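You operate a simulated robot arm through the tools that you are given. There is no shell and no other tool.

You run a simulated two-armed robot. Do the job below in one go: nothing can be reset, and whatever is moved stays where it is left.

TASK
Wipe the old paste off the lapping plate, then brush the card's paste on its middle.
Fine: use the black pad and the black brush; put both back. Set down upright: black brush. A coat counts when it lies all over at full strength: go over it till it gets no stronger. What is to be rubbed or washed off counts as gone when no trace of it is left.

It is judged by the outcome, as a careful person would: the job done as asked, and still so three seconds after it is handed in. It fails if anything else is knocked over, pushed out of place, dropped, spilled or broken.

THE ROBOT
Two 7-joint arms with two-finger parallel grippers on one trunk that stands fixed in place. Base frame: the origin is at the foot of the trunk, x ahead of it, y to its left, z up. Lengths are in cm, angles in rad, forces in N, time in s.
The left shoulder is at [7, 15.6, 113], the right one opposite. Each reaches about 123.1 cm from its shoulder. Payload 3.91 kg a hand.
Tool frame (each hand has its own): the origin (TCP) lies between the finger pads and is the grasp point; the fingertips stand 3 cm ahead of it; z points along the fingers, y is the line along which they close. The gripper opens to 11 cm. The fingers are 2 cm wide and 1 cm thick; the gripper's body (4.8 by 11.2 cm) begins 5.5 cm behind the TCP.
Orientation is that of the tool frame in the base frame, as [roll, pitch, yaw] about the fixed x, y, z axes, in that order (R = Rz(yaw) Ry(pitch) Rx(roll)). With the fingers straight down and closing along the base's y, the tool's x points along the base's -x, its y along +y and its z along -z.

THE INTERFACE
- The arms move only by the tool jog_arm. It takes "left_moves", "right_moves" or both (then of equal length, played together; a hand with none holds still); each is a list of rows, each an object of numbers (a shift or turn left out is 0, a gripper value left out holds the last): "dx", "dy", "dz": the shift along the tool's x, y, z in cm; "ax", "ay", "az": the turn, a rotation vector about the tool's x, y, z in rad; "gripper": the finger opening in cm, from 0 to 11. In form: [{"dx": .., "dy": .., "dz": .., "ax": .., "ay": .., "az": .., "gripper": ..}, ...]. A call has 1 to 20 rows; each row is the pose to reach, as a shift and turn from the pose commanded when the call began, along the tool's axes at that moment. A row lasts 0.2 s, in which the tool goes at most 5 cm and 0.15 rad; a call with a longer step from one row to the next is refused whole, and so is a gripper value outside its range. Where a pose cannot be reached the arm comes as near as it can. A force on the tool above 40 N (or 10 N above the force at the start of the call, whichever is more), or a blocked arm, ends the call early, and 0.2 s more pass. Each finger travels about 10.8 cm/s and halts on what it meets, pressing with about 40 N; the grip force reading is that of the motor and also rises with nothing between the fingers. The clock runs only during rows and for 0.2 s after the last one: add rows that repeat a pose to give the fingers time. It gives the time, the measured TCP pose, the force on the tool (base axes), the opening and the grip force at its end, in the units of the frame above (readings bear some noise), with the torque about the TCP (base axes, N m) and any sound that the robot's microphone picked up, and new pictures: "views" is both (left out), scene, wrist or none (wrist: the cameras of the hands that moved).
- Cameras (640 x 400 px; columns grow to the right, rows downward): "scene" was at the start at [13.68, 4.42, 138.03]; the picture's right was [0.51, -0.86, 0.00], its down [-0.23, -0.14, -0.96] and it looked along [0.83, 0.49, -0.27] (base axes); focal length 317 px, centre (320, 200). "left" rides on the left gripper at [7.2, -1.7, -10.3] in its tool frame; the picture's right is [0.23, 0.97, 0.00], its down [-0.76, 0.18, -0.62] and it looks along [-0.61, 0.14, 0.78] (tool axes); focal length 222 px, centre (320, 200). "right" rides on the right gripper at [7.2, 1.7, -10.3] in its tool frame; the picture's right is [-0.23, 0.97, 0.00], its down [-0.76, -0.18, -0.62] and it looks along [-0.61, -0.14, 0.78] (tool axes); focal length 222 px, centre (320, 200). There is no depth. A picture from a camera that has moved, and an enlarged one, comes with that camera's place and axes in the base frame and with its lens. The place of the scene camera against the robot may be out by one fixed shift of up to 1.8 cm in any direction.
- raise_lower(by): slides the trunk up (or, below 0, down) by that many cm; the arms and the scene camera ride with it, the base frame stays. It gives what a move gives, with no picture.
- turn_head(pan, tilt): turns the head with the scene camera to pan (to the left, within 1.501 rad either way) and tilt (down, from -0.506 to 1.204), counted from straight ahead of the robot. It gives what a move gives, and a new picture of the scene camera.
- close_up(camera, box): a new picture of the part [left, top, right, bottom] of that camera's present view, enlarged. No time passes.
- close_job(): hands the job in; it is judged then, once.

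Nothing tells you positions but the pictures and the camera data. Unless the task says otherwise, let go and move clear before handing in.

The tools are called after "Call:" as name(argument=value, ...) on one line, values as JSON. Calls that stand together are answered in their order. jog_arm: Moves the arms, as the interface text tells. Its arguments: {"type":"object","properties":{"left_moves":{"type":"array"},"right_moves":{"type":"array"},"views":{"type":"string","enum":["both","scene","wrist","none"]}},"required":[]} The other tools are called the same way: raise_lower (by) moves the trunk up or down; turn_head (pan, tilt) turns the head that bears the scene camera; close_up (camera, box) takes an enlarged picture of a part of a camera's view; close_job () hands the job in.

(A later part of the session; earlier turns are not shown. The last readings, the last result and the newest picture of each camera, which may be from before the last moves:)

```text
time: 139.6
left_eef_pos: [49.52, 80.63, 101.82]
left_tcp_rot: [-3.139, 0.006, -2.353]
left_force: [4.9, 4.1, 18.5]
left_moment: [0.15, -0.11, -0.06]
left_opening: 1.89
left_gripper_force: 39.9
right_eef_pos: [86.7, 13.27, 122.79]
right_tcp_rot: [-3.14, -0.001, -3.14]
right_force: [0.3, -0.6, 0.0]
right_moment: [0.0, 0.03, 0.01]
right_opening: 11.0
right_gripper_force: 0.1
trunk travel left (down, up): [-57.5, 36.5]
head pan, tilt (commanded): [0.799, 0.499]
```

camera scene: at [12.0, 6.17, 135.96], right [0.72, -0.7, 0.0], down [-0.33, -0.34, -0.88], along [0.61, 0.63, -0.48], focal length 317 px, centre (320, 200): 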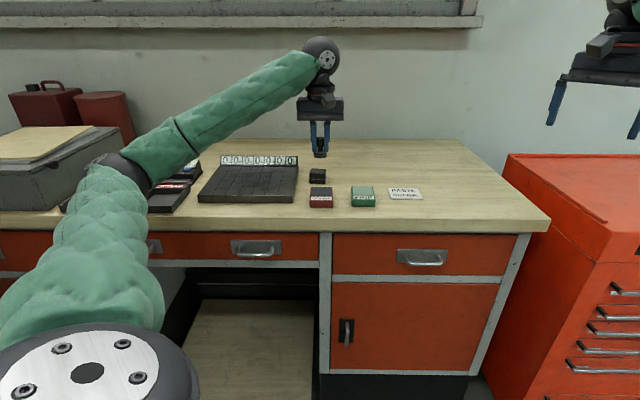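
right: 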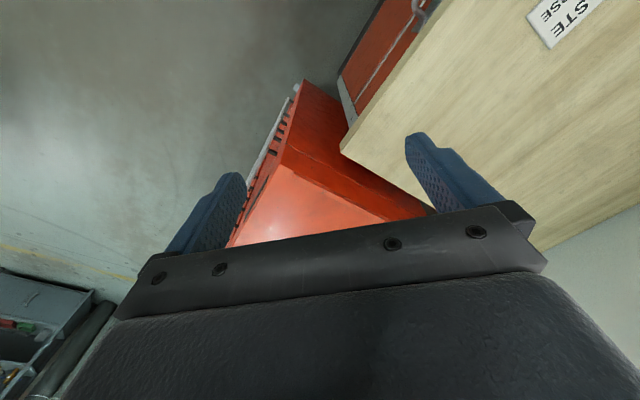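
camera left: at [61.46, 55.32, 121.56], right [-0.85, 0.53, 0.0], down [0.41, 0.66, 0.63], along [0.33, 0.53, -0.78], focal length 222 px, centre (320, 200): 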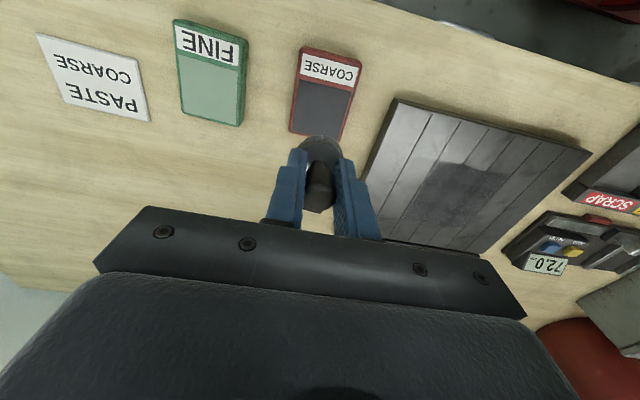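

In contact. I'll ease the press to about 10 N and coat from left to right with 1.1 cm spacing.

Call:
jog_arm(left_moves=[{"dx": 0, "dy": 0.3, "dz": -0.08}, {"dx": -1.7, "dy": 0.3, "dz": -0.08}, {"dx": -3.4, "dy": 0.3, "dz": -0.08}, {"dx": -5.1, "dy": 0.3, "dz": -0.07}, {"dx": -6.8, "dy": 0.3, "dz": -0.07}, {"dx": -8.5, "dy": 0.3, "dz": -0.06}, {"dx": -10, "dy": 0.3, "dz": -0.06}, {"dx": -10, "dy": -0.8, "dz": -0.06}, {"dx": -8.5, "dy": -0.8, "dz": -0.06}, {"dx": -6.8, "dy": -0.8, "dz": -0.07}, {"dx": -5.1, "dy": -0.8, "dz": -0.07}, {"dx": -3.4, "dy": -0.8, "dz": -0.08}, {"dx": -1.7, "dy": -0.8, "dz": -0.08}, {"dx": 0, "dy": -0.8, "dz": -0.08}, {"dx": 0, "dy": -1.9, "dz": -0.08}, {"dx": -1.7, "dy": -1.9, "dz": -0.08}, {"dx": -3.4, "dy": -1.9, "dz": -0.08}, {"dx": -5.1, "dy": -1.9, "dz": -0.07}, {"dx": -6.8, "dy": -1.9, "dz": -0.07}, {"dx": -8.5, "dy": -1.9, "dz": -0.06}], views="none")

Call:
jog_arm(left_moves=[{"dx": -1.5, "dy": 0}, {"dx": -1.5, "dy": -1.1}, {"dx": 0, "dy": -1.1}, {"dx": 1.7, "dy": -1.1}, {"dx": 3.4, "dy": -1.1}, {"dx": 5.1, "dy": -1.1}, {"dx": 6.8, "dy": -1.1}, {"dx": 8.5, "dy": -1.1}, {"dx": 8.5, "dy": -2.2}, {"dx": 6.8, "dy": -2.2}, {"dx": 5.1, "dy": -2.2}, {"dx": 3.4, "dy": -2.2}, {"dx": 1.7, "dy": -2.2}, {"dx": 0, "dy": -2.2}, {"dx": -1.5, "dy": -2.2}, {"dx": -1.5, "dy": -3.3}, {"dx": 0, "dy": -3.3}, {"dx": 1.7, "dy": -3.3}, {"dx": 3.4, "dy": -3.3}, {"dx": 5.1, "dy": -3.3}], views="both")

Call:
close_up(camera="left", box=[220, 0, 540, 200])

Call:
close_up(camera="scene", box=[220, 165, 285, 205])

```text
time: 143.8
left_eef_pos: [56.87, 85.24, 101.56]
left_tcp_rot: [3.14, 0.007, -2.355]
left_force: [1.3, -0.4, 7.3]
left_moment: [-0.07, 0.0, -0.01]
left_opening: 1.87
left_gripper_force: 40.0
right_eef_pos: [86.66, 13.38, 122.88]
right_tcp_rot: [-3.139, -0.002, -3.139]
right_force: [0.0, -0.7, -0.1]
right_moment: [-0.01, 0.01, -0.01]
right_opening: 10.99
right_gripper_force: 0.0
trunk travel left (down, up): [-57.5, 36.5]
head pan, tilt (commanded): [0.799, 0.499]
```

```text
time: 148.0
left_eef_pos: [55.65, 79.28, 101.71]
left_tcp_rot: [-3.139, 0.006, -2.355]
left_force: [0.9, 2.9, 17.6]
left_moment: [0.14, -0.03, 0.02]
left_opening: 1.85
left_gripper_force: 39.7
right_eef_pos: [86.62, 13.26, 122.82]
right_tcp_rot: [-3.141, -0.001, -3.14]
right_force: [-1.1, 0.3, 0.2]
right_moment: [-0.02, -0.01, 0.01]
right_opening: 10.99
right_gripper_force: 0.0
trunk travel left (down, up): [-57.5, 36.5]
head pan, tilt (commanded): [0.799, 0.499]
camera scene: at [11.92, 6.04, 135.97], right [0.72, -0.7, 0.0], down [-0.33, -0.34, -0.88], along [0.61, 0.63, -0.48], focal length 317 px, centre (320, 200)
camera left: at [51.65, 73.05, 111.87], right [-0.85, 0.53, 0.0], down [0.41, 0.66, 0.63], along [0.33, 0.53, -0.78], focal length 222 px, centre (320, 200)
```

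scene: 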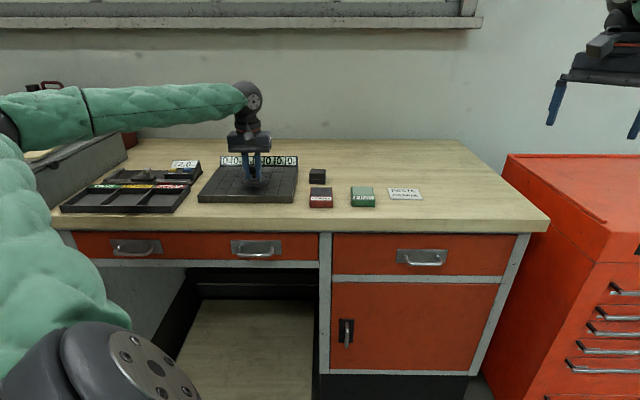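
left: 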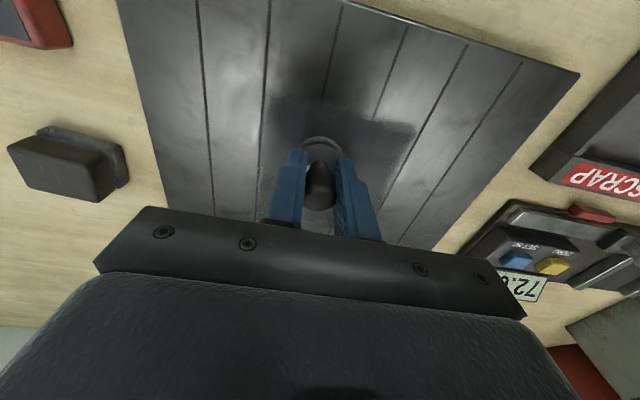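

```text
2.00 times, centred on (380, 100) of left
camera zoom: at [51.65, 73.05, 111.87], right [-0.85, 0.53, 0.0], down [0.41, 0.66, 0.63], along [0.33, 0.53, -0.78], focal length 444 px, centre (200, 400)
```

zoom: 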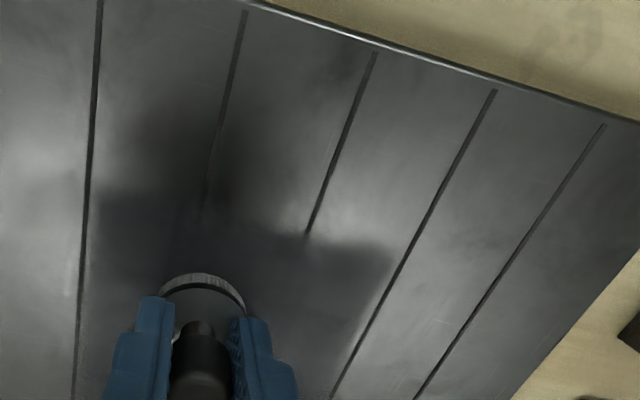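

```text
9.85 times, centred on (252, 185) of scene
camera zoom: at [11.92, 6.04, 135.97], right [0.72, -0.7, 0.0], down [-0.33, -0.34, -0.88], along [0.61, 0.63, -0.48], focal length 3121 px, centre (985, 348)
```

zoom: 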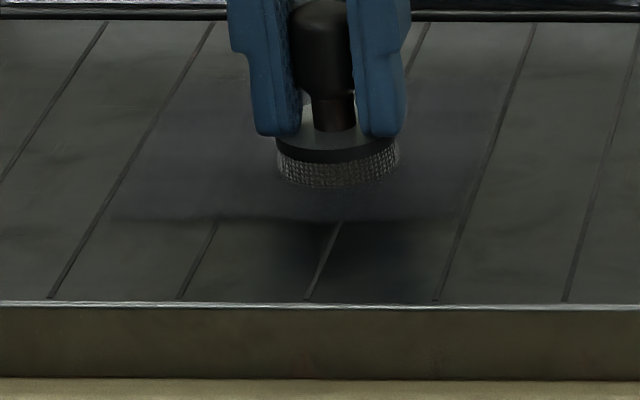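

The left part is now well covered up to a crisp edge. Continuing to the right side.

Call:
jog_arm(left_moves=[{"dx": 1.7, "dy": 0, "dz": -0.05}, {"dx": 3.4, "dy": 0, "dz": -0.05}, {"dx": 3.4, "dy": -1.1, "dz": -0.05}, {"dx": 1.7, "dy": -1.1, "dz": -0.04}, {"dx": 0, "dy": -1.1, "dz": -0.03}, {"dx": -1.7, "dy": -1.1, "dz": -0.02}, {"dx": -3.4, "dy": -1.1, "dz": -0.01}, {"dx": -5.1, "dy": -1.1, "dz": 0}, {"dx": -6.6, "dy": -1.1, "dz": 0.01}, {"dx": -6.6, "dy": -2.2, "dz": 0.01}, {"dx": -5.1, "dy": -2.2, "dz": 0}, {"dx": -3.4, "dy": -2.2, "dz": -0.01}, {"dx": -1.7, "dy": -2.2, "dz": -0.02}, {"dx": 0, "dy": -2.2, "dz": -0.03}, {"dx": 1.7, "dy": -2.2, "dz": -0.04}, {"dx": 3.4, "dy": -2.2, "dz": -0.05}, {"dx": 3.4, "dy": -3.3, "dz": -0.05}, {"dx": 1.7, "dy": -3.3, "dz": -0.04}, {"dx": 0, "dy": -3.3, "dz": -0.03}, {"dx": -1.7, "dy": -3.3, "dz": -0.02}], views="none")

Call:
jog_arm(left_moves=[{"dx": -1.7, "dy": 0, "dz": 0.01}, {"dx": -3.4, "dy": 0, "dz": 0.02}, {"dx": -4.9, "dy": 0, "dz": 0.03}, {"dx": -4.9, "dy": -0.8, "dz": 0.03}, {"dx": -3.4, "dy": -0.8, "dz": 0.02}, {"dx": -1.7, "dy": -0.8, "dz": 0.01}, {"dx": 0, "dy": -0.8}, {"dx": 1.7, "dy": -0.8}, {"dx": 3.4, "dy": -0.8}, {"dx": 5.1, "dy": -0.8}], views="none")

```text
time: 152.2
left_eef_pos: [59.06, 78.13, 101.71]
left_tcp_rot: [-3.14, 0.005, -2.355]
left_force: [1.4, -2.3, 10.1]
left_moment: [-0.1, 0.05, 0.0]
left_opening: 1.84
left_gripper_force: 39.8
right_eef_pos: [86.67, 13.3, 122.8]
right_tcp_rot: [-3.139, -0.001, -3.138]
right_force: [0.8, 0.4, 0.4]
right_moment: [-0.01, 0.0, -0.01]
right_opening: 10.99
right_gripper_force: 0.0
trunk travel left (down, up): [-57.5, 36.5]
head pan, tilt (commanded): [0.799, 0.499]
```

```text
time: 154.4
left_eef_pos: [56.05, 74.01, 101.59]
left_tcp_rot: [-3.14, 0.004, -2.355]
left_force: [-1.7, 0.0, 10.6]
left_moment: [-0.06, 0.12, 0.03]
left_opening: 1.85
left_gripper_force: 40.0
right_eef_pos: [86.66, 13.21, 122.71]
right_tcp_rot: [-3.139, -0.002, -3.139]
right_force: [-0.3, 0.2, -0.3]
right_moment: [-0.05, -0.02, 0.01]
right_opening: 11.0
right_gripper_force: 0.0
trunk travel left (down, up): [-57.5, 36.5]
head pan, tilt (commanded): [0.799, 0.499]
```

The full pass is done. I'll lift and move right toward the tin, where the camera sees the whole zone, and inspect.

Call:
jog_arm(left_moves=[{"dz": -0.5}, {"dz": -1.5}, {"dz": -2.8}, {"dz": -4}, {"dz": -5.2}, {"dz": -6.4}, {"dz": -7.6}, {"dz": -8.8}, {"dz": -10}, {"dz": -10, "dy": -1.2}, {"dz": -10, "dy": -2.4}, {"dz": -10, "dy": -3.6}, {"dz": -10, "dy": -4.8}, {"dz": -10, "dy": -6}, {"dz": -10, "dy": -7.2}, {"dz": -10, "dy": -8.4}, {"dz": -10, "dy": -9.6}, {"dz": -10, "dy": -10.8}, {"dz": -10, "dy": -12}, {"dz": -10, "dy": -12}], views="both")

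Call:
close_up(camera="left", box=[300, 60, 560, 220])

Call:
close_up(camera="scene", box=[220, 165, 285, 205])

Call:
close_up(camera="scene", box=[190, 140, 310, 210])

```text
time: 158.6
left_eef_pos: [64.69, 65.66, 111.68]
left_tcp_rot: [-3.138, 0.003, -2.356]
left_force: [0.9, 0.0, -1.2]
left_moment: [-0.03, -0.03, 0.0]
left_opening: 1.84
left_gripper_force: 39.7
right_eef_pos: [86.69, 13.32, 122.71]
right_tcp_rot: [-3.141, -0.001, -3.14]
right_force: [0.1, -0.3, -0.9]
right_moment: [0.0, 0.01, -0.01]
right_opening: 10.99
right_gripper_force: 0.1
trunk travel left (down, up): [-57.5, 36.5]
head pan, tilt (commanded): [0.799, 0.499]
camera scene: at [11.99, 6.19, 135.96], right [0.72, -0.7, 0.0], down [-0.33, -0.34, -0.88], along [0.61, 0.63, -0.48], focal length 317 px, centre (320, 200)
camera left: at [60.68, 59.38, 121.75], right [-0.85, 0.53, 0.0], down [0.41, 0.66, 0.63], along [0.33, 0.53, -0.78], focal length 222 px, centre (320, 200)
```

scene: 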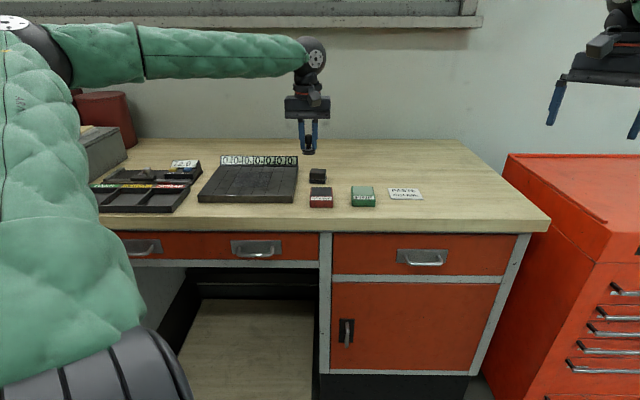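
left: 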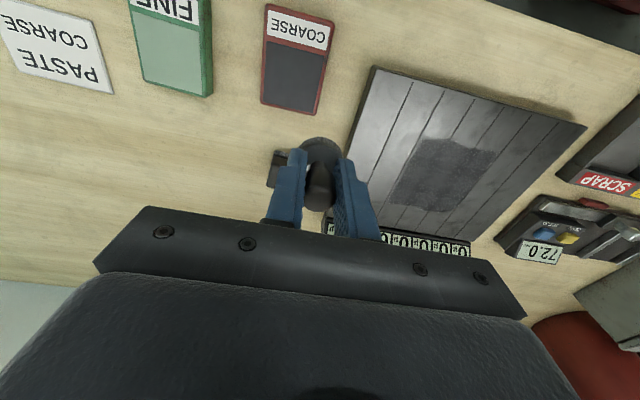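

```text
2.46 times, centred on (430, 140) of left
camera zoom: at [60.68, 59.38, 121.75], right [-0.85, 0.53, 0.0], down [0.41, 0.66, 0.63], along [0.33, 0.53, -0.78], focal length 547 px, centre (49, 348)
```

zoom: 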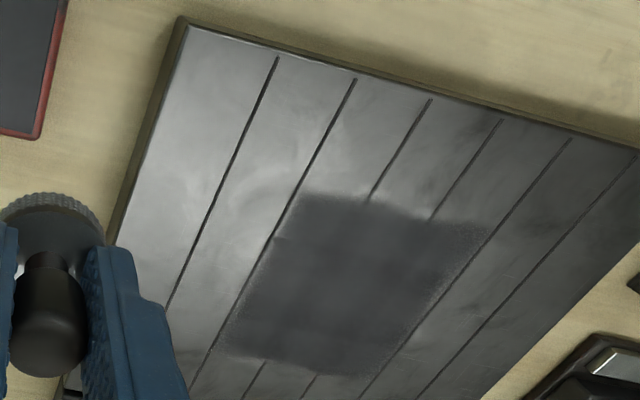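

```text
9.85 times, centred on (252, 185) of scene
camera zoom: at [11.99, 6.19, 135.96], right [0.72, -0.7, 0.0], down [-0.33, -0.34, -0.88], along [0.61, 0.63, -0.48], focal length 3121 px, centre (985, 348)
```

zoom: 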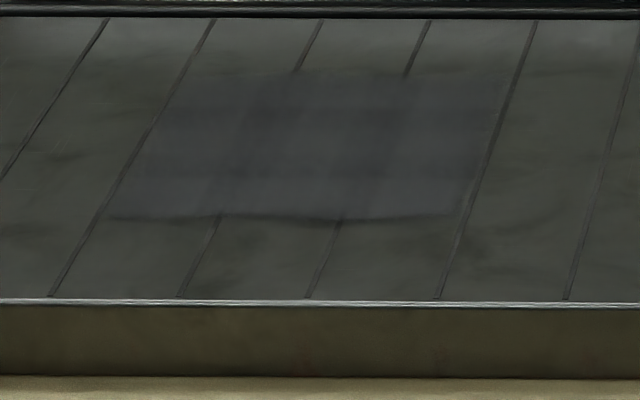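

```text
5.33 times, centred on (250, 175) of scene
camera zoom: at [11.99, 6.19, 135.96], right [0.72, -0.7, 0.0], down [-0.33, -0.34, -0.88], along [0.61, 0.63, -0.48], focal length 1690 px, centre (693, 333)
```

zoom: 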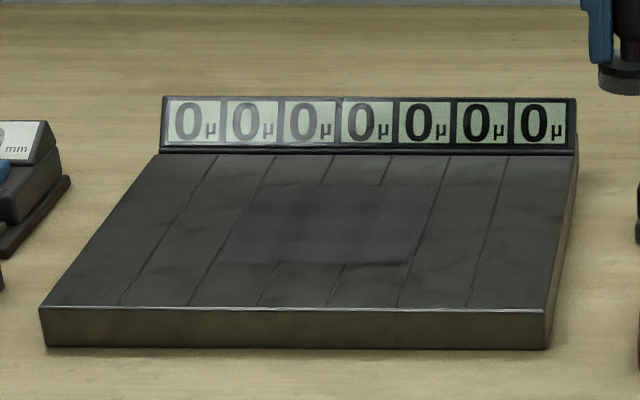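

The coat is now much more even, with only slight weakness along the left and back-right edges. I'll dip once more and do another full pass with extra attention to the edges, then compare from this same viewpoint.

Call:
jog_arm(left_moves=[{"dx": 0.7, "dy": -1}, {"dx": 1.4, "dy": -2}, {"dx": 2.1, "dy": -3.2}, {"dx": 2.25, "dy": -3.4}, {"dx": 2.25, "dy": -3.4, "dz": 1.2}, {"dx": 2.25, "dy": -3.4, "dz": 2.4}, {"dx": 2.25, "dy": -3.4, "dz": 3.6}, {"dx": 2.25, "dy": -3.4, "dz": 4.8}, {"dx": 2.25, "dy": -3.4, "dz": 4.8}], views="wrist")

Call:
close_up(camera="left", box=[220, 40, 420, 200])

```text
time: 160.6
left_eef_pos: [65.48, 61.65, 106.81]
left_tcp_rot: [3.141, 0.004, -2.356]
left_force: [-0.2, 0.1, 0.2]
left_moment: [0.0, -0.03, -0.02]
left_opening: 1.83
left_gripper_force: 39.8
right_eef_pos: [86.72, 13.47, 122.62]
right_tcp_rot: [-3.141, -0.003, -3.141]
right_force: [0.9, -0.5, 0.3]
right_moment: [-0.01, 0.03, 0.05]
right_opening: 11.0
right_gripper_force: 0.1
trunk travel left (down, up): [-57.5, 36.5]
head pan, tilt (commanded): [0.799, 0.499]
camera left: at [61.5, 55.34, 116.97], right [-0.85, 0.53, 0.0], down [0.41, 0.66, 0.63], along [0.33, 0.53, -0.78], focal length 222 px, centre (320, 200)
```

left: 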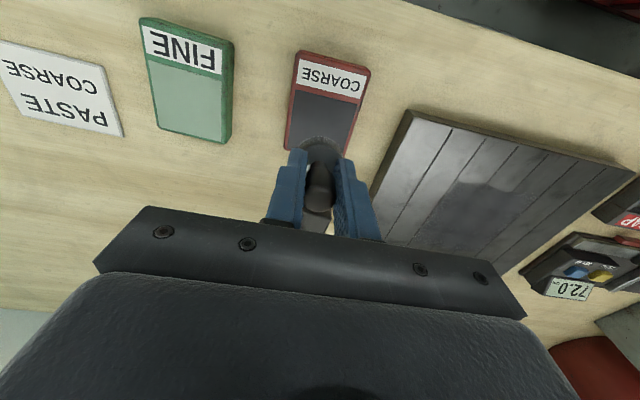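

```text
2.50 times, centred on (320, 120) of left
camera zoom: at [61.5, 55.34, 116.97], right [-0.85, 0.53, 0.0], down [0.41, 0.66, 0.63], along [0.33, 0.53, -0.78], focal length 555 px, centre (320, 400)
```

zoom: 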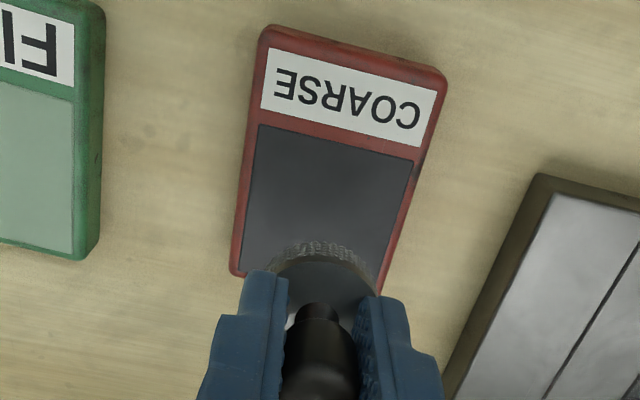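

Call:
jog_arm(left_moves=[{"dz": 1.2}, {"dz": 2.4}, {"dz": 3.6}, {"dz": 4.6}, {"dz": 5}, {"dz": 5}], views="none")

Call:
jog_arm(left_moves=[{"dz": 0.15}, {"dz": 0.3}, {"dz": 0.4}, {"dz": 0.4}], views="none")

```text
time: 162.0
left_eef_pos: [65.45, 61.53, 101.76]
left_tcp_rot: [3.142, 0.004, -2.357]
left_force: [0.2, 0.3, -0.6]
left_moment: [-0.02, 0.02, -0.01]
left_opening: 1.86
left_gripper_force: 40.5
right_eef_pos: [86.59, 13.37, 122.72]
right_tcp_rot: [-3.14, -0.004, -3.14]
right_force: [-0.3, -0.1, 0.2]
right_moment: [-0.04, -0.01, 0.0]
right_opening: 11.0
right_gripper_force: 0.1
trunk travel left (down, up): [-57.5, 36.5]
head pan, tilt (commanded): [0.799, 0.499]
```

```text
time: 163.0
left_eef_pos: [65.52, 61.72, 101.51]
left_tcp_rot: [3.141, 0.005, -2.356]
left_force: [2.5, 1.6, 8.8]
left_moment: [0.02, -0.08, -0.01]
left_opening: 1.88
left_gripper_force: 40.4
right_eef_pos: [86.68, 13.2, 122.78]
right_tcp_rot: [-3.138, -0.002, -3.139]
right_force: [1.1, -0.2, -0.3]
right_moment: [0.02, 0.0, 0.01]
right_opening: 11.0
right_gripper_force: 0.1
trunk travel left (down, up): [-57.5, 36.5]
head pan, tilt (commanded): [0.799, 0.499]
```

Contact at about 9 N. Dwelling briefly, lifting, then carrying the brush slowly back to the left edge of the zone.

Call:
jog_arm(left_moves=[{"dz": 0}, {"dz": 0}, {"dz": -0.5}, {"dz": -1.6}, {"dz": -2.8}, {"dz": -4}, {"dz": -5.2}, {"dz": -6.4}, {"dz": -7.6}, {"dz": -8.8}, {"dz": -10.1}, {"dz": -10.1}], views="none")

Call:
jog_arm(left_moves=[{"dx": -0.1, "dy": 1.3}, {"dx": -0.2, "dy": 2.6}, {"dx": -0.35, "dy": 3.9}, {"dx": -0.5, "dy": 5.2}, {"dx": -0.6, "dy": 6.5}, {"dx": -0.7, "dy": 7.8}, {"dx": -0.85, "dy": 9.1}, {"dx": -1, "dy": 10.4}, {"dx": -1.1, "dy": 11.7}, {"dx": -1.2, "dy": 13}, {"dx": -1.35, "dy": 14.3}, {"dx": -1.5, "dy": 15.6}, {"dx": -1.6, "dy": 16.9}, {"dx": -1.7, "dy": 18.2}, {"dx": -1.85, "dy": 19.5}, {"dx": -2, "dy": 20.8}, {"dx": -2.1, "dy": 22.1}, {"dx": -2.2, "dy": 23.4}, {"dx": -2.3, "dy": 24.6}, {"dx": -2.3, "dy": 25}], views="scene")

```text
time: 165.6
left_eef_pos: [65.41, 61.64, 111.58]
left_tcp_rot: [-3.14, 0.004, -2.356]
left_force: [0.1, 0.2, -0.6]
left_moment: [0.01, 0.04, -0.03]
left_opening: 1.87
left_gripper_force: 39.8
right_eef_pos: [86.75, 13.46, 122.66]
right_tcp_rot: [-3.14, -0.004, -3.141]
right_force: [0.2, -0.7, 0.2]
right_moment: [0.04, 0.0, 0.0]
right_opening: 11.03
right_gripper_force: 0.0
trunk travel left (down, up): [-57.5, 36.5]
head pan, tilt (commanded): [0.799, 0.499]
```

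```text
time: 169.8
left_eef_pos: [49.35, 80.76, 111.42]
left_tcp_rot: [3.141, 0.003, -2.357]
left_force: [-0.1, 0.0, -0.6]
left_moment: [0.0, -0.03, 0.01]
left_opening: 1.87
left_gripper_force: 40.0
right_eef_pos: [86.66, 13.28, 122.68]
right_tcp_rot: [-3.141, -0.001, -3.14]
right_force: [-0.6, -0.2, -0.3]
right_moment: [-0.02, 0.0, 0.02]
right_opening: 11.0
right_gripper_force: 0.0
trunk travel left (down, up): [-57.5, 36.5]
head pan, tilt (commanded): [0.799, 0.499]
camera scene: at [12.02, 6.16, 135.96], right [0.72, -0.7, 0.0], down [-0.33, -0.34, -0.88], along [0.61, 0.63, -0.48], focal length 317 px, centre (320, 200)
```

scene: 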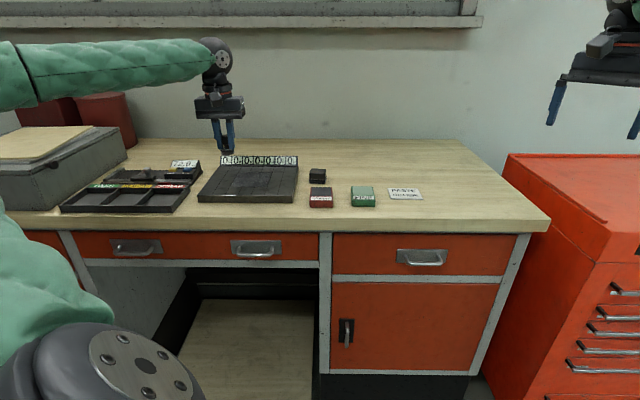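

Call:
jog_arm(left_moves=[{"dz": 1.2}, {"dz": 2.4}, {"dz": 3.6}, {"dz": 4.8}, {"dz": 6}, {"dz": 7.2}, {"dz": 8.4}, {"dz": 9.2}, {"dz": 9.5}, {"dz": 9.7}, {"dz": 9.7}], views="none")

```text
time: 172.2
left_eef_pos: [49.48, 80.94, 101.68]
left_tcp_rot: [3.14, 0.004, -2.358]
left_force: [0.0, 0.9, -0.3]
left_moment: [0.0, -0.01, 0.02]
left_opening: 1.86
left_gripper_force: 40.3
right_eef_pos: [86.58, 13.35, 122.7]
right_tcp_rot: [-3.14, -0.002, -3.14]
right_force: [-0.3, 0.2, 0.2]
right_moment: [-0.01, 0.06, 0.01]
right_opening: 11.0
right_gripper_force: 0.1
trunk travel left (down, up): [-57.5, 36.5]
head pan, tilt (commanded): [0.799, 0.499]
```

Call:
jog_arm(left_moves=[{"dz": 0.1}, {"dz": 0.2}, {"dz": 0.2}], views="none")

```text
time: 173.0
left_eef_pos: [49.34, 81.02, 101.73]
left_tcp_rot: [-3.139, 0.005, -2.356]
left_force: [0.8, 3.0, 10.0]
left_moment: [0.1, 0.02, -0.01]
left_opening: 1.86
left_gripper_force: 39.9
right_eef_pos: [86.61, 13.42, 122.64]
right_tcp_rot: [-3.14, -0.002, -3.139]
right_force: [0.3, 0.6, -0.7]
right_moment: [0.03, 0.02, -0.04]
right_opening: 11.0
right_gripper_force: 0.0
trunk travel left (down, up): [-57.5, 36.5]
head pan, tilt (commanded): [0.799, 0.499]
```

At 10 N. I'll first trace the perimeter of the zone, then fill with crosswise strokes.

Call:
jog_arm(left_moves=[{"dx": -1.7, "dy": 0}, {"dx": -3.4, "dy": 0, "dz": 0.01}, {"dx": -5.1, "dy": 0, "dz": 0.01}, {"dx": -6.8, "dy": 0, "dz": 0.02}, {"dx": -8.5, "dy": 0, "dz": 0.03}, {"dx": -10, "dy": 0, "dz": 0.03}, {"dx": -10, "dy": -1.6, "dz": 0.03}, {"dx": -10, "dy": -3.2, "dz": 0.03}, {"dx": -10, "dy": -4.8, "dz": 0.03}, {"dx": -10, "dy": -6.4, "dz": 0.03}, {"dx": -10, "dy": -8, "dz": 0.03}, {"dx": -10, "dy": -9.6, "dz": 0.03}, {"dx": -8.5, "dy": -9.6, "dz": 0.03}, {"dx": -6.8, "dy": -9.6, "dz": 0.02}, {"dx": -5.1, "dy": -9.6, "dz": 0.01}, {"dx": -3.4, "dy": -9.6, "dz": 0.01}, {"dx": -1.7, "dy": -9.6}, {"dx": 0, "dy": -9.6}, {"dx": 0, "dy": -8}, {"dx": 0, "dy": -6.4}], views="none")

Call:
jog_arm(left_moves=[{"dx": 0, "dy": 1.6}, {"dx": 0, "dy": 3.2}, {"dx": 0, "dy": 4.8}, {"dx": 0, "dy": 6.4}, {"dx": -1.2, "dy": 6.4}, {"dx": -1.2, "dy": 4.8}, {"dx": -1.2, "dy": 3.2}, {"dx": -1.2, "dy": 1.6}, {"dx": -1.2, "dy": 0}, {"dx": -1.2, "dy": -1.6}, {"dx": -1.2, "dy": -3.2}, {"dx": -2.4, "dy": -3.2}, {"dx": -2.4, "dy": -1.6}, {"dx": -2.4, "dy": 0}, {"dx": -2.4, "dy": 1.6}, {"dx": -2.4, "dy": 3.2}, {"dx": -2.4, "dy": 4.8}, {"dx": -2.4, "dy": 6.4}, {"dx": -3.6, "dy": 6.4}, {"dx": -3.6, "dy": 4.8}], views="none")

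```text
time: 177.2
left_eef_pos: [53.87, 76.24, 101.62]
left_tcp_rot: [-3.139, 0.006, -2.357]
left_force: [2.2, -2.7, 12.7]
left_moment: [-0.14, 0.05, 0.03]
left_opening: 1.85
left_gripper_force: 39.8
right_eef_pos: [86.6, 13.22, 122.73]
right_tcp_rot: [-3.139, -0.002, -3.139]
right_force: [-0.7, 0.2, -0.1]
right_moment: [0.0, -0.01, 0.01]
right_opening: 11.01
right_gripper_force: 0.0
trunk travel left (down, up): [-57.5, 36.5]
head pan, tilt (commanded): [0.799, 0.499]
```

```text
time: 181.4
left_eef_pos: [53.1, 82.29, 101.73]
left_tcp_rot: [3.141, 0.006, -2.357]
left_force: [-4.2, 2.6, 13.2]
left_moment: [0.15, 0.3, -0.01]
left_opening: 1.85
left_gripper_force: 39.9
right_eef_pos: [86.72, 13.1, 122.84]
right_tcp_rot: [-3.14, 0.0, -3.14]
right_force: [0.0, -0.7, 0.2]
right_moment: [0.04, 0.01, 0.0]
right_opening: 11.0
right_gripper_force: 0.0
trunk travel left (down, up): [-57.5, 36.5]
head pan, tilt (commanded): [0.799, 0.499]
```

Call:
jog_arm(left_moves=[{"dx": 0, "dy": -1.6}, {"dx": 0, "dy": -3.2}, {"dx": 0, "dy": -4.8}, {"dx": 0, "dy": -6.4}, {"dx": 0, "dy": -8}, {"dx": -1.2, "dy": -8}, {"dx": -1.2, "dy": -6.4}, {"dx": -1.2, "dy": -4.8}, {"dx": -1.2, "dy": -3.2}, {"dx": -1.2, "dy": -1.6}, {"dx": -1.2, "dy": 0}, {"dx": -1.2, "dy": 1.6}, {"dx": -2.4, "dy": 1.6}, {"dx": -2.4, "dy": 0}, {"dx": -2.4, "dy": -1.6}, {"dx": -2.4, "dy": -3.2}, {"dx": -2.4, "dy": -4.8}, {"dx": -2.4, "dy": -6.4}, {"dx": -2.4, "dy": -8}, {"dx": -3.6, "dy": -8, "dz": 0.02}], views="none")

Call:
jog_arm(left_moves=[{"dx": 0, "dy": 1.6}, {"dx": 0, "dy": 3.2}, {"dx": 0, "dy": 4.8}, {"dx": 0, "dy": 6.4}, {"dx": 0, "dy": 8}, {"dx": 0, "dy": 9.6}, {"dx": -1.2, "dy": 9.6}, {"dx": -1.2, "dy": 8}, {"dx": -1.2, "dy": 6.4}, {"dx": -1.2, "dy": 4.8}, {"dx": -1.2, "dy": 3.2}, {"dx": -1.2, "dy": 1.6}, {"dx": -1.2, "dy": 0}, {"dx": -2.4, "dy": 0}, {"dx": -2.4, "dy": 1.6}, {"dx": -2.4, "dy": 3.2}, {"dx": -2.4, "dy": 4.8}, {"dx": -2.4, "dy": 6.4}, {"dx": -2.4, "dy": 8}, {"dx": -2.4, "dy": 9.6}], views="none")

```text
time: 185.6
left_eef_pos: [61.28, 79.16, 101.7]
left_tcp_rot: [-3.14, 0.006, -2.357]
left_force: [0.7, -1.6, 8.6]
left_moment: [-0.12, -0.01, 0.0]
left_opening: 1.86
left_gripper_force: 40.0
right_eef_pos: [86.53, 13.14, 122.72]
right_tcp_rot: [-3.139, -0.001, -3.138]
right_force: [-0.9, 0.6, -0.2]
right_moment: [-0.02, 0.0, 0.01]
right_opening: 11.0
right_gripper_force: 0.1
trunk travel left (down, up): [-57.5, 36.5]
head pan, tilt (commanded): [0.799, 0.499]
```

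```text
time: 189.8
left_eef_pos: [56.12, 87.64, 101.72]
left_tcp_rot: [-3.14, 0.005, -2.357]
left_force: [1.1, -3.3, 13.3]
left_moment: [-0.09, -0.06, 0.03]
left_opening: 1.89
left_gripper_force: 40.1
right_eef_pos: [86.63, 13.27, 122.77]
right_tcp_rot: [-3.142, -0.003, -3.14]
right_force: [0.2, 0.4, 0.5]
right_moment: [-0.05, 0.0, 0.01]
right_opening: 11.0
right_gripper_force: 0.0
trunk travel left (down, up): [-57.5, 36.5]
head pan, tilt (commanded): [0.799, 0.499]
```

The pass is complete. Lifting and returning slowly to the same viewpoint to compare.

Call:
jog_arm(left_moves=[{"dz": -0.5}, {"dz": -1.5}, {"dz": -2.8}, {"dz": -4}, {"dz": -5.2}, {"dz": -6.4}, {"dz": -7.6}, {"dz": -8.8}, {"dz": -10}, {"dz": -10}], views="none")

Call:
jog_arm(left_moves=[{"dx": 0.5, "dy": -1.15}, {"dx": 1, "dy": -2.3}, {"dx": 1.5, "dy": -3.45}, {"dx": 2, "dy": -4.6}, {"dx": 2.5, "dy": -5.75}, {"dx": 3, "dy": -6.9}, {"dx": 3.5, "dy": -8.05}, {"dx": 4, "dy": -9.2}, {"dx": 4.5, "dy": -10.35}, {"dx": 5, "dy": -11.5}, {"dx": 5.5, "dy": -12.65}, {"dx": 6, "dy": -13.8}, {"dx": 6.5, "dy": -14.95}, {"dx": 7, "dy": -16.1}, {"dx": 7.5, "dy": -17.25}, {"dx": 8, "dy": -18.4}, {"dx": 8.5, "dy": -19.55}, {"dx": 9, "dy": -20.7}, {"dx": 9.45, "dy": -21.6}, {"dx": 9.45, "dy": -21.6}], views="both")

Call:
close_up(camera="left", box=[300, 60, 560, 220])

Call:
close_up(camera="scene", box=[220, 165, 285, 205])

Call:
close_up(camera="left", box=[380, 120, 510, 220])

```text
time: 192.0
left_eef_pos: [56.2, 87.74, 111.45]
left_tcp_rot: [3.141, 0.003, -2.355]
left_force: [0.4, -0.2, 0.2]
left_moment: [0.0, 0.01, 0.03]
left_opening: 1.88
left_gripper_force: 40.4
right_eef_pos: [86.61, 13.37, 122.69]
right_tcp_rot: [-3.139, -0.003, -3.142]
right_force: [1.1, -0.5, 0.8]
right_moment: [0.02, 0.02, -0.03]
right_opening: 10.97
right_gripper_force: 0.1
trunk travel left (down, up): [-57.5, 36.5]
head pan, tilt (commanded): [0.799, 0.499]
```

```text
time: 196.2
left_eef_pos: [64.65, 65.75, 111.66]
left_tcp_rot: [3.141, 0.004, -2.355]
left_force: [0.3, -0.3, -0.4]
left_moment: [-0.01, -0.03, -0.01]
left_opening: 1.87
left_gripper_force: 39.8
right_eef_pos: [86.63, 13.36, 122.69]
right_tcp_rot: [-3.14, -0.003, -3.14]
right_force: [-0.6, 0.3, -0.6]
right_moment: [-0.03, -0.01, 0.02]
right_opening: 11.01
right_gripper_force: 0.0
trunk travel left (down, up): [-57.5, 36.5]
head pan, tilt (commanded): [0.799, 0.499]
camera scene: at [12.01, 6.17, 135.96], right [0.72, -0.7, 0.0], down [-0.33, -0.34, -0.88], along [0.61, 0.63, -0.48], focal length 317 px, centre (320, 200)
camera left: at [60.77, 59.41, 121.75], right [-0.85, 0.53, 0.0], down [0.41, 0.66, 0.63], along [0.33, 0.53, -0.78], focal length 222 px, centre (320, 200)
```

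scene: 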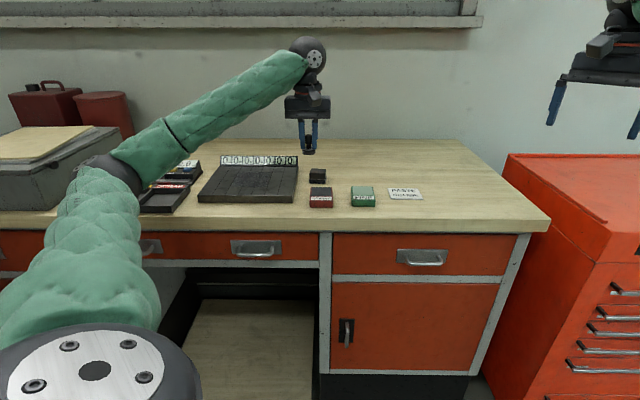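
left: 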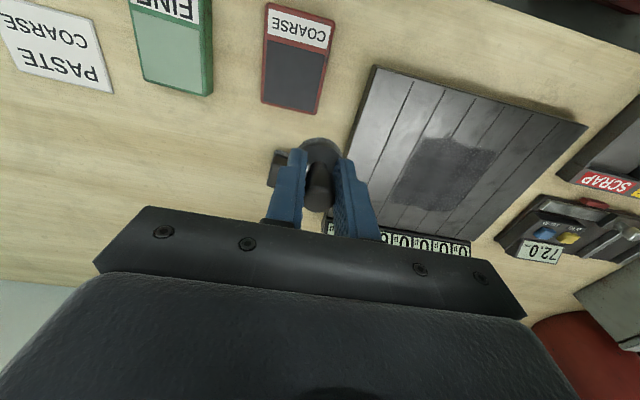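

```text
2.46 times, centred on (430, 140) of left
camera zoom: at [60.77, 59.41, 121.75], right [-0.85, 0.53, 0.0], down [0.41, 0.66, 0.63], along [0.33, 0.53, -0.78], focal length 547 px, centre (49, 348)
```

zoom: 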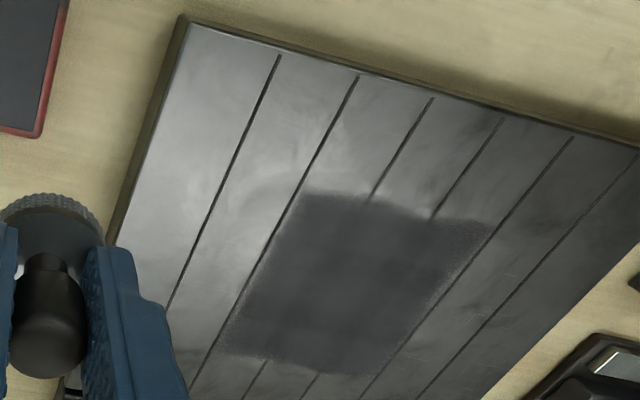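

```text
9.85 times, centred on (252, 185) of scene
camera zoom: at [12.01, 6.17, 135.96], right [0.72, -0.7, 0.0], down [-0.33, -0.34, -0.88], along [0.61, 0.63, -0.48], focal length 3121 px, centre (985, 348)
```

zoom: 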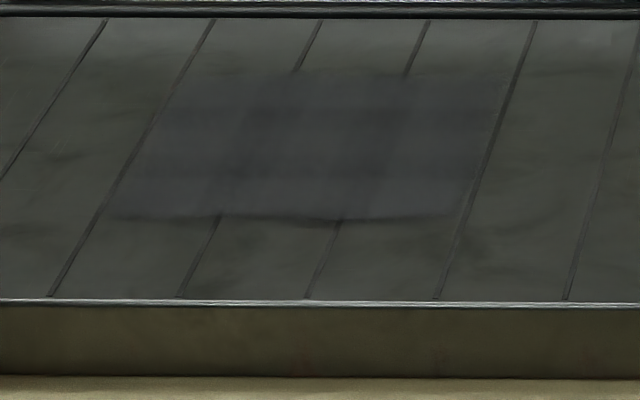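

```text
4.00 times, centred on (445, 170) of left
camera zoom: at [60.77, 59.41, 121.75], right [-0.85, 0.53, 0.0], down [0.41, 0.66, 0.63], along [0.33, 0.53, -0.78], focal length 888 px, centre (-180, 320)
```

zoom: 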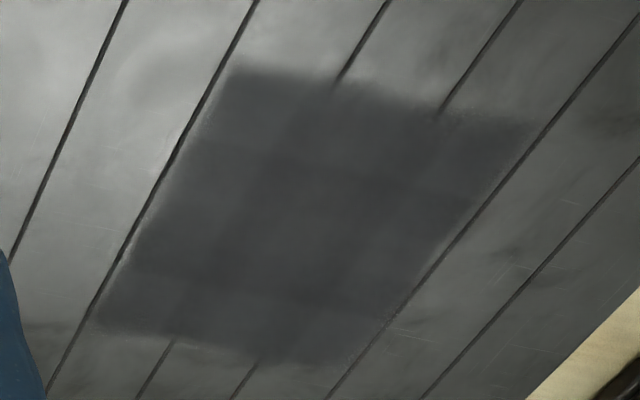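

The coat is now nearly uniform up to its edges, stronger than the last time at the corners. I'll do one last dip and pass to confirm it gets no stronger.

Call:
jog_arm(left_moves=[{"dx": 0.7, "dy": -1}, {"dx": 1.4, "dy": -2}, {"dx": 2.1, "dy": -3.2}, {"dx": 2.25, "dy": -3.4}, {"dx": 2.25, "dy": -3.4, "dz": 1.2}, {"dx": 2.25, "dy": -3.4, "dz": 2.4}, {"dx": 2.25, "dy": -3.4, "dz": 3.6}, {"dx": 2.25, "dy": -3.4, "dz": 4.8}, {"dx": 2.25, "dy": -3.4, "dz": 6}, {"dx": 2.25, "dy": -3.4, "dz": 7.2}, {"dx": 2.25, "dy": -3.4, "dz": 8.4}, {"dx": 2.25, "dy": -3.4, "dz": 9.4}, {"dx": 2.25, "dy": -3.4, "dz": 9.8}, {"dx": 2.25, "dy": -3.4, "dz": 9.8}], views="wrist")

```text
time: 199.2
left_eef_pos: [65.65, 61.88, 101.81]
left_tcp_rot: [-3.142, 0.005, -2.357]
left_force: [-0.7, -0.4, 0.4]
left_moment: [-0.01, -0.01, 0.02]
left_opening: 1.88
left_gripper_force: 39.7
right_eef_pos: [86.61, 13.32, 122.78]
right_tcp_rot: [-3.14, -0.004, -3.14]
right_force: [0.1, 0.1, 0.3]
right_moment: [-0.02, -0.01, -0.03]
right_opening: 11.0
right_gripper_force: 0.0
trunk travel left (down, up): [-57.5, 36.5]
head pan, tilt (commanded): [0.799, 0.499]
camera left: at [61.64, 55.5, 111.95], right [-0.85, 0.53, 0.0], down [0.41, 0.66, 0.63], along [0.33, 0.53, -0.78], focal length 222 px, centre (320, 200)
```

left: 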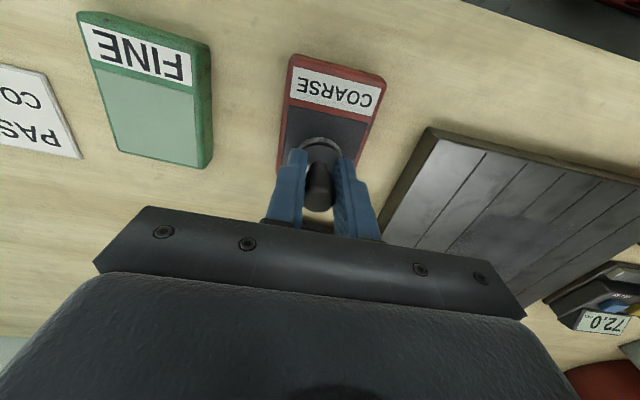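

Call:
jog_arm(left_moves=[{"dz": 0.15}, {"dz": 0.3}, {"dz": 0.42}, {"dz": 0.42}], views="none")

```text
time: 200.2
left_eef_pos: [65.56, 61.87, 101.48]
left_tcp_rot: [-3.137, 0.006, -2.353]
left_force: [3.4, 3.2, 13.2]
left_moment: [0.11, -0.11, 0.01]
left_opening: 1.87
left_gripper_force: 40.3
right_eef_pos: [86.63, 13.21, 122.69]
right_tcp_rot: [-3.139, -0.001, -3.14]
right_force: [0.1, -0.6, 0.1]
right_moment: [0.02, 0.0, 0.01]
right_opening: 10.98
right_gripper_force: 0.0
trunk travel left (down, up): [-57.5, 36.5]
head pan, tilt (commanded): [0.799, 0.499]
```

Dipped. Lifting and heading to the right edge of the zone this time.

Call:
jog_arm(left_moves=[{"dz": 0}, {"dz": -0.5}, {"dz": -1.6}, {"dz": -2.8}, {"dz": -4}, {"dz": -5.2}, {"dz": -6.4}, {"dz": -7.6}, {"dz": -8.8}, {"dz": -10}, {"dz": -10}], views="none")

Call:
jog_arm(left_moves=[{"dx": -0.15, "dy": 1.2}, {"dx": -0.3, "dy": 2.4}, {"dx": -0.45, "dy": 3.6}, {"dx": -0.6, "dy": 4.8}, {"dx": -0.75, "dy": 6}, {"dx": -0.9, "dy": 7.2}, {"dx": -1.05, "dy": 8.4}, {"dx": -1.2, "dy": 9.6}, {"dx": -1.35, "dy": 10.8}, {"dx": -1.5, "dy": 12}, {"dx": -1.7, "dy": 13.2}, {"dx": -1.9, "dy": 14.4}, {"dx": -2.05, "dy": 15.3}, {"dx": -2.05, "dy": 15.3}], views="scene")

```text
time: 202.6
left_eef_pos: [65.44, 61.78, 111.34]
left_tcp_rot: [3.141, 0.005, -2.355]
left_force: [0.9, -1.0, -1.0]
left_moment: [0.0, 0.01, 0.03]
left_opening: 1.87
left_gripper_force: 39.7
right_eef_pos: [86.72, 13.39, 122.56]
right_tcp_rot: [-3.14, -0.002, -3.14]
right_force: [0.8, -0.3, -0.5]
right_moment: [-0.01, 0.02, 0.0]
right_opening: 11.01
right_gripper_force: 0.0
trunk travel left (down, up): [-57.5, 36.5]
head pan, tilt (commanded): [0.799, 0.499]
```

```text
time: 205.6
left_eef_pos: [56.05, 74.2, 111.31]
left_tcp_rot: [3.141, 0.003, -2.358]
left_force: [-0.9, -0.5, -0.6]
left_moment: [0.0, 0.01, 0.06]
left_opening: 1.86
left_gripper_force: 40.1
right_eef_pos: [86.7, 13.33, 122.67]
right_tcp_rot: [-3.139, -0.004, -3.14]
right_force: [-0.2, -0.7, -0.2]
right_moment: [0.0, 0.0, 0.03]
right_opening: 11.0
right_gripper_force: 0.0
trunk travel left (down, up): [-57.5, 36.5]
head pan, tilt (commanded): [0.799, 0.499]
camera scene: at [12.04, 6.16, 135.96], right [0.72, -0.7, 0.0], down [-0.33, -0.34, -0.88], along [0.61, 0.63, -0.48], focal length 317 px, centre (320, 200)
```

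scene: 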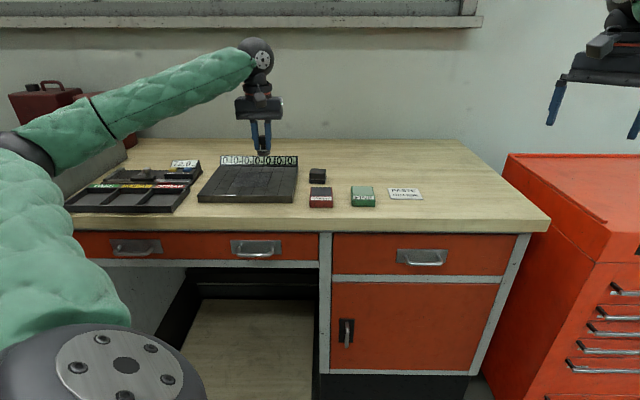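

Call:
jog_arm(left_moves=[{"dz": 1.2}, {"dz": 2.4}, {"dz": 3.6}, {"dz": 4.8}, {"dz": 6}, {"dz": 7.2}, {"dz": 8.4}, {"dz": 9.2}, {"dz": 9.5}, {"dz": 9.7}, {"dz": 9.7}], views="none")

```text
time: 208.0
left_eef_pos: [56.13, 74.06, 101.64]
left_tcp_rot: [-3.139, 0.007, -2.355]
left_force: [0.4, 1.5, 5.0]
left_moment: [0.02, 0.02, 0.01]
left_opening: 1.9
left_gripper_force: 40.1
right_eef_pos: [86.64, 13.36, 122.79]
right_tcp_rot: [-3.139, -0.003, -3.14]
right_force: [-0.6, 0.1, 0.0]
right_moment: [-0.01, 0.01, 0.01]
right_opening: 10.97
right_gripper_force: 0.0
trunk travel left (down, up): [-57.5, 36.5]
head pan, tilt (commanded): [0.799, 0.499]
```

In contact at 5 N. Perimeter first, then fill, with slightly firmer press.

Call:
jog_arm(left_moves=[{"dx": 0, "dy": 0, "dz": 0.07}, {"dx": -1.7, "dy": 0, "dz": 0.07}, {"dx": -3.4, "dy": 0, "dz": 0.08}, {"dx": -5.1, "dy": 0, "dz": 0.09}, {"dx": -6.8, "dy": 0, "dz": 0.1}, {"dx": -8.5, "dy": 0, "dz": 0.1}, {"dx": -10, "dy": 0, "dz": 0.1}, {"dx": -10, "dy": 1.6, "dz": 0.1}, {"dx": -10, "dy": 3.2, "dz": 0.1}, {"dx": -10, "dy": 4.8, "dz": 0.1}, {"dx": -10, "dy": 6.4, "dz": 0.1}, {"dx": -10, "dy": 8, "dz": 0.1}, {"dx": -10, "dy": 9.6, "dz": 0.1}, {"dx": -8.5, "dy": 9.6, "dz": 0.1}, {"dx": -6.8, "dy": 9.6, "dz": 0.1}, {"dx": -5.1, "dy": 9.6, "dz": 0.09}, {"dx": -3.4, "dy": 9.6, "dz": 0.08}, {"dx": -1.7, "dy": 9.6, "dz": 0.07}, {"dx": 0, "dy": 9.6, "dz": 0.07}, {"dx": 0, "dy": 8, "dz": 0.07}], views="none")

Call:
jog_arm(left_moves=[{"dx": 0, "dy": -1.6}, {"dx": 0, "dy": -3.2}, {"dx": 0, "dy": -4.8}, {"dx": 0, "dy": -6.4}, {"dx": 0, "dy": -8}, {"dx": -1.7, "dy": -7}, {"dx": -3.4, "dy": -7, "dz": 0.01}, {"dx": -5.1, "dy": -7, "dz": 0.02}, {"dx": -6.8, "dy": -7, "dz": 0.03}, {"dx": -8.5, "dy": -7, "dz": 0.03}, {"dx": -9.5, "dy": -7, "dz": 0.03}, {"dx": -9.5, "dy": -5.7, "dz": 0.03}, {"dx": -8, "dy": -5.7, "dz": 0.03}, {"dx": -6.3, "dy": -5.7, "dz": 0.02}, {"dx": -4.6, "dy": -5.7, "dz": 0.02}, {"dx": -2.9, "dy": -5.7, "dz": 0.01}, {"dx": -1.2, "dy": -5.7}, {"dx": -0.5, "dy": -4.4}, {"dx": -2.2, "dy": -4.4}, {"dx": -3.9, "dy": -4.4, "dz": 0.01}], views="none")

```text
time: 212.2
left_eef_pos: [50.37, 79.6, 101.71]
left_tcp_rot: [3.138, 0.004, -2.355]
left_force: [-6.0, 5.4, 21.2]
left_moment: [0.2, 0.18, -0.01]
left_opening: 1.88
left_gripper_force: 40.0
right_eef_pos: [86.48, 13.36, 122.81]
right_tcp_rot: [3.14, -0.002, -3.139]
right_force: [-0.9, -0.7, -0.9]
right_moment: [-0.03, 0.0, -0.02]
right_opening: 11.02
right_gripper_force: 0.1
trunk travel left (down, up): [-57.5, 36.5]
head pan, tilt (commanded): [0.799, 0.499]
```

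```text
time: 216.4
left_eef_pos: [56.21, 79.36, 101.6]
left_tcp_rot: [-3.14, 0.005, -2.354]
left_force: [-0.2, -2.8, 9.2]
left_moment: [-0.16, 0.09, 0.03]
left_opening: 1.89
left_gripper_force: 39.4
right_eef_pos: [86.59, 13.29, 122.72]
right_tcp_rot: [-3.14, -0.002, -3.139]
right_force: [0.0, 0.9, -0.6]
right_moment: [-0.03, 0.0, -0.03]
right_opening: 10.99
right_gripper_force: 0.1
trunk travel left (down, up): [-57.5, 36.5]
head pan, tilt (commanded): [0.799, 0.499]
```

Call:
jog_arm(left_moves=[{"dx": -1.7, "dy": 0}, {"dx": -3.4, "dy": 0, "dz": 0.01}, {"dx": -5.1, "dy": 0, "dz": 0.02}, {"dx": -5.9, "dy": 0, "dz": 0.02}, {"dx": -5.9, "dy": 1.3, "dz": 0.02}, {"dx": -4.2, "dy": 1.3, "dz": 0.01}, {"dx": -2.5, "dy": 1.3}, {"dx": -0.8, "dy": 1.3}, {"dx": 0.9, "dy": 1.3}, {"dx": 2.6, "dy": 1.3}, {"dx": 3.4, "dy": 1.3}, {"dx": 3.4, "dy": 2.6}, {"dx": 1.7, "dy": 2.6}, {"dx": 0, "dy": 2.6}, {"dx": -1.7, "dy": 2.6}, {"dx": -3.4, "dy": 2.6}, {"dx": -5.1, "dy": 2.6}, {"dx": -5.9, "dy": 2.6}, {"dx": -5.9, "dy": 3.9}, {"dx": -4.2, "dy": 3.9}], views="none")

Call:
jog_arm(left_moves=[{"dx": 1.7, "dy": 0}, {"dx": 3.4, "dy": 0}, {"dx": 5.1, "dy": 0}, {"dx": 6.8, "dy": 0}, {"dx": 7.6, "dy": 0}, {"dx": 7.6, "dy": 1.2}, {"dx": 5.9, "dy": 1.2}, {"dx": 4.2, "dy": 1.2}, {"dx": 2.5, "dy": 1.2}, {"dx": 0.8, "dy": 1.2}, {"dx": -0.9, "dy": 1.2}, {"dx": -1.7, "dy": 1.2}], views="none")

```text
time: 220.6
left_eef_pos: [56.58, 85.16, 101.68]
left_tcp_rot: [3.141, 0.007, -2.354]
left_force: [-2.3, 0.4, 11.3]
left_moment: [0.04, 0.16, 0.0]
left_opening: 1.88
left_gripper_force: 39.9
right_eef_pos: [86.56, 13.24, 122.79]
right_tcp_rot: [-3.141, -0.002, -3.139]
right_force: [0.2, 0.0, -0.2]
right_moment: [0.04, 0.03, -0.03]
right_opening: 11.01
right_gripper_force: 0.0
trunk travel left (down, up): [-57.5, 36.5]
head pan, tilt (commanded): [0.799, 0.499]
```

```text
time: 223.2
left_eef_pos: [56.89, 87.02, 101.7]
left_tcp_rot: [3.142, 0.007, -2.357]
left_force: [-2.0, -2.1, 10.7]
left_moment: [-0.12, 0.14, 0.01]
left_opening: 1.88
left_gripper_force: 40.4
right_eef_pos: [86.62, 13.23, 122.77]
right_tcp_rot: [3.141, -0.003, -3.14]
right_force: [-0.6, 0.2, 0.0]
right_moment: [0.0, 0.04, -0.01]
right_opening: 11.0
right_gripper_force: 0.0
trunk travel left (down, up): [-57.5, 36.5]
head pan, tilt (commanded): [0.799, 0.499]
```

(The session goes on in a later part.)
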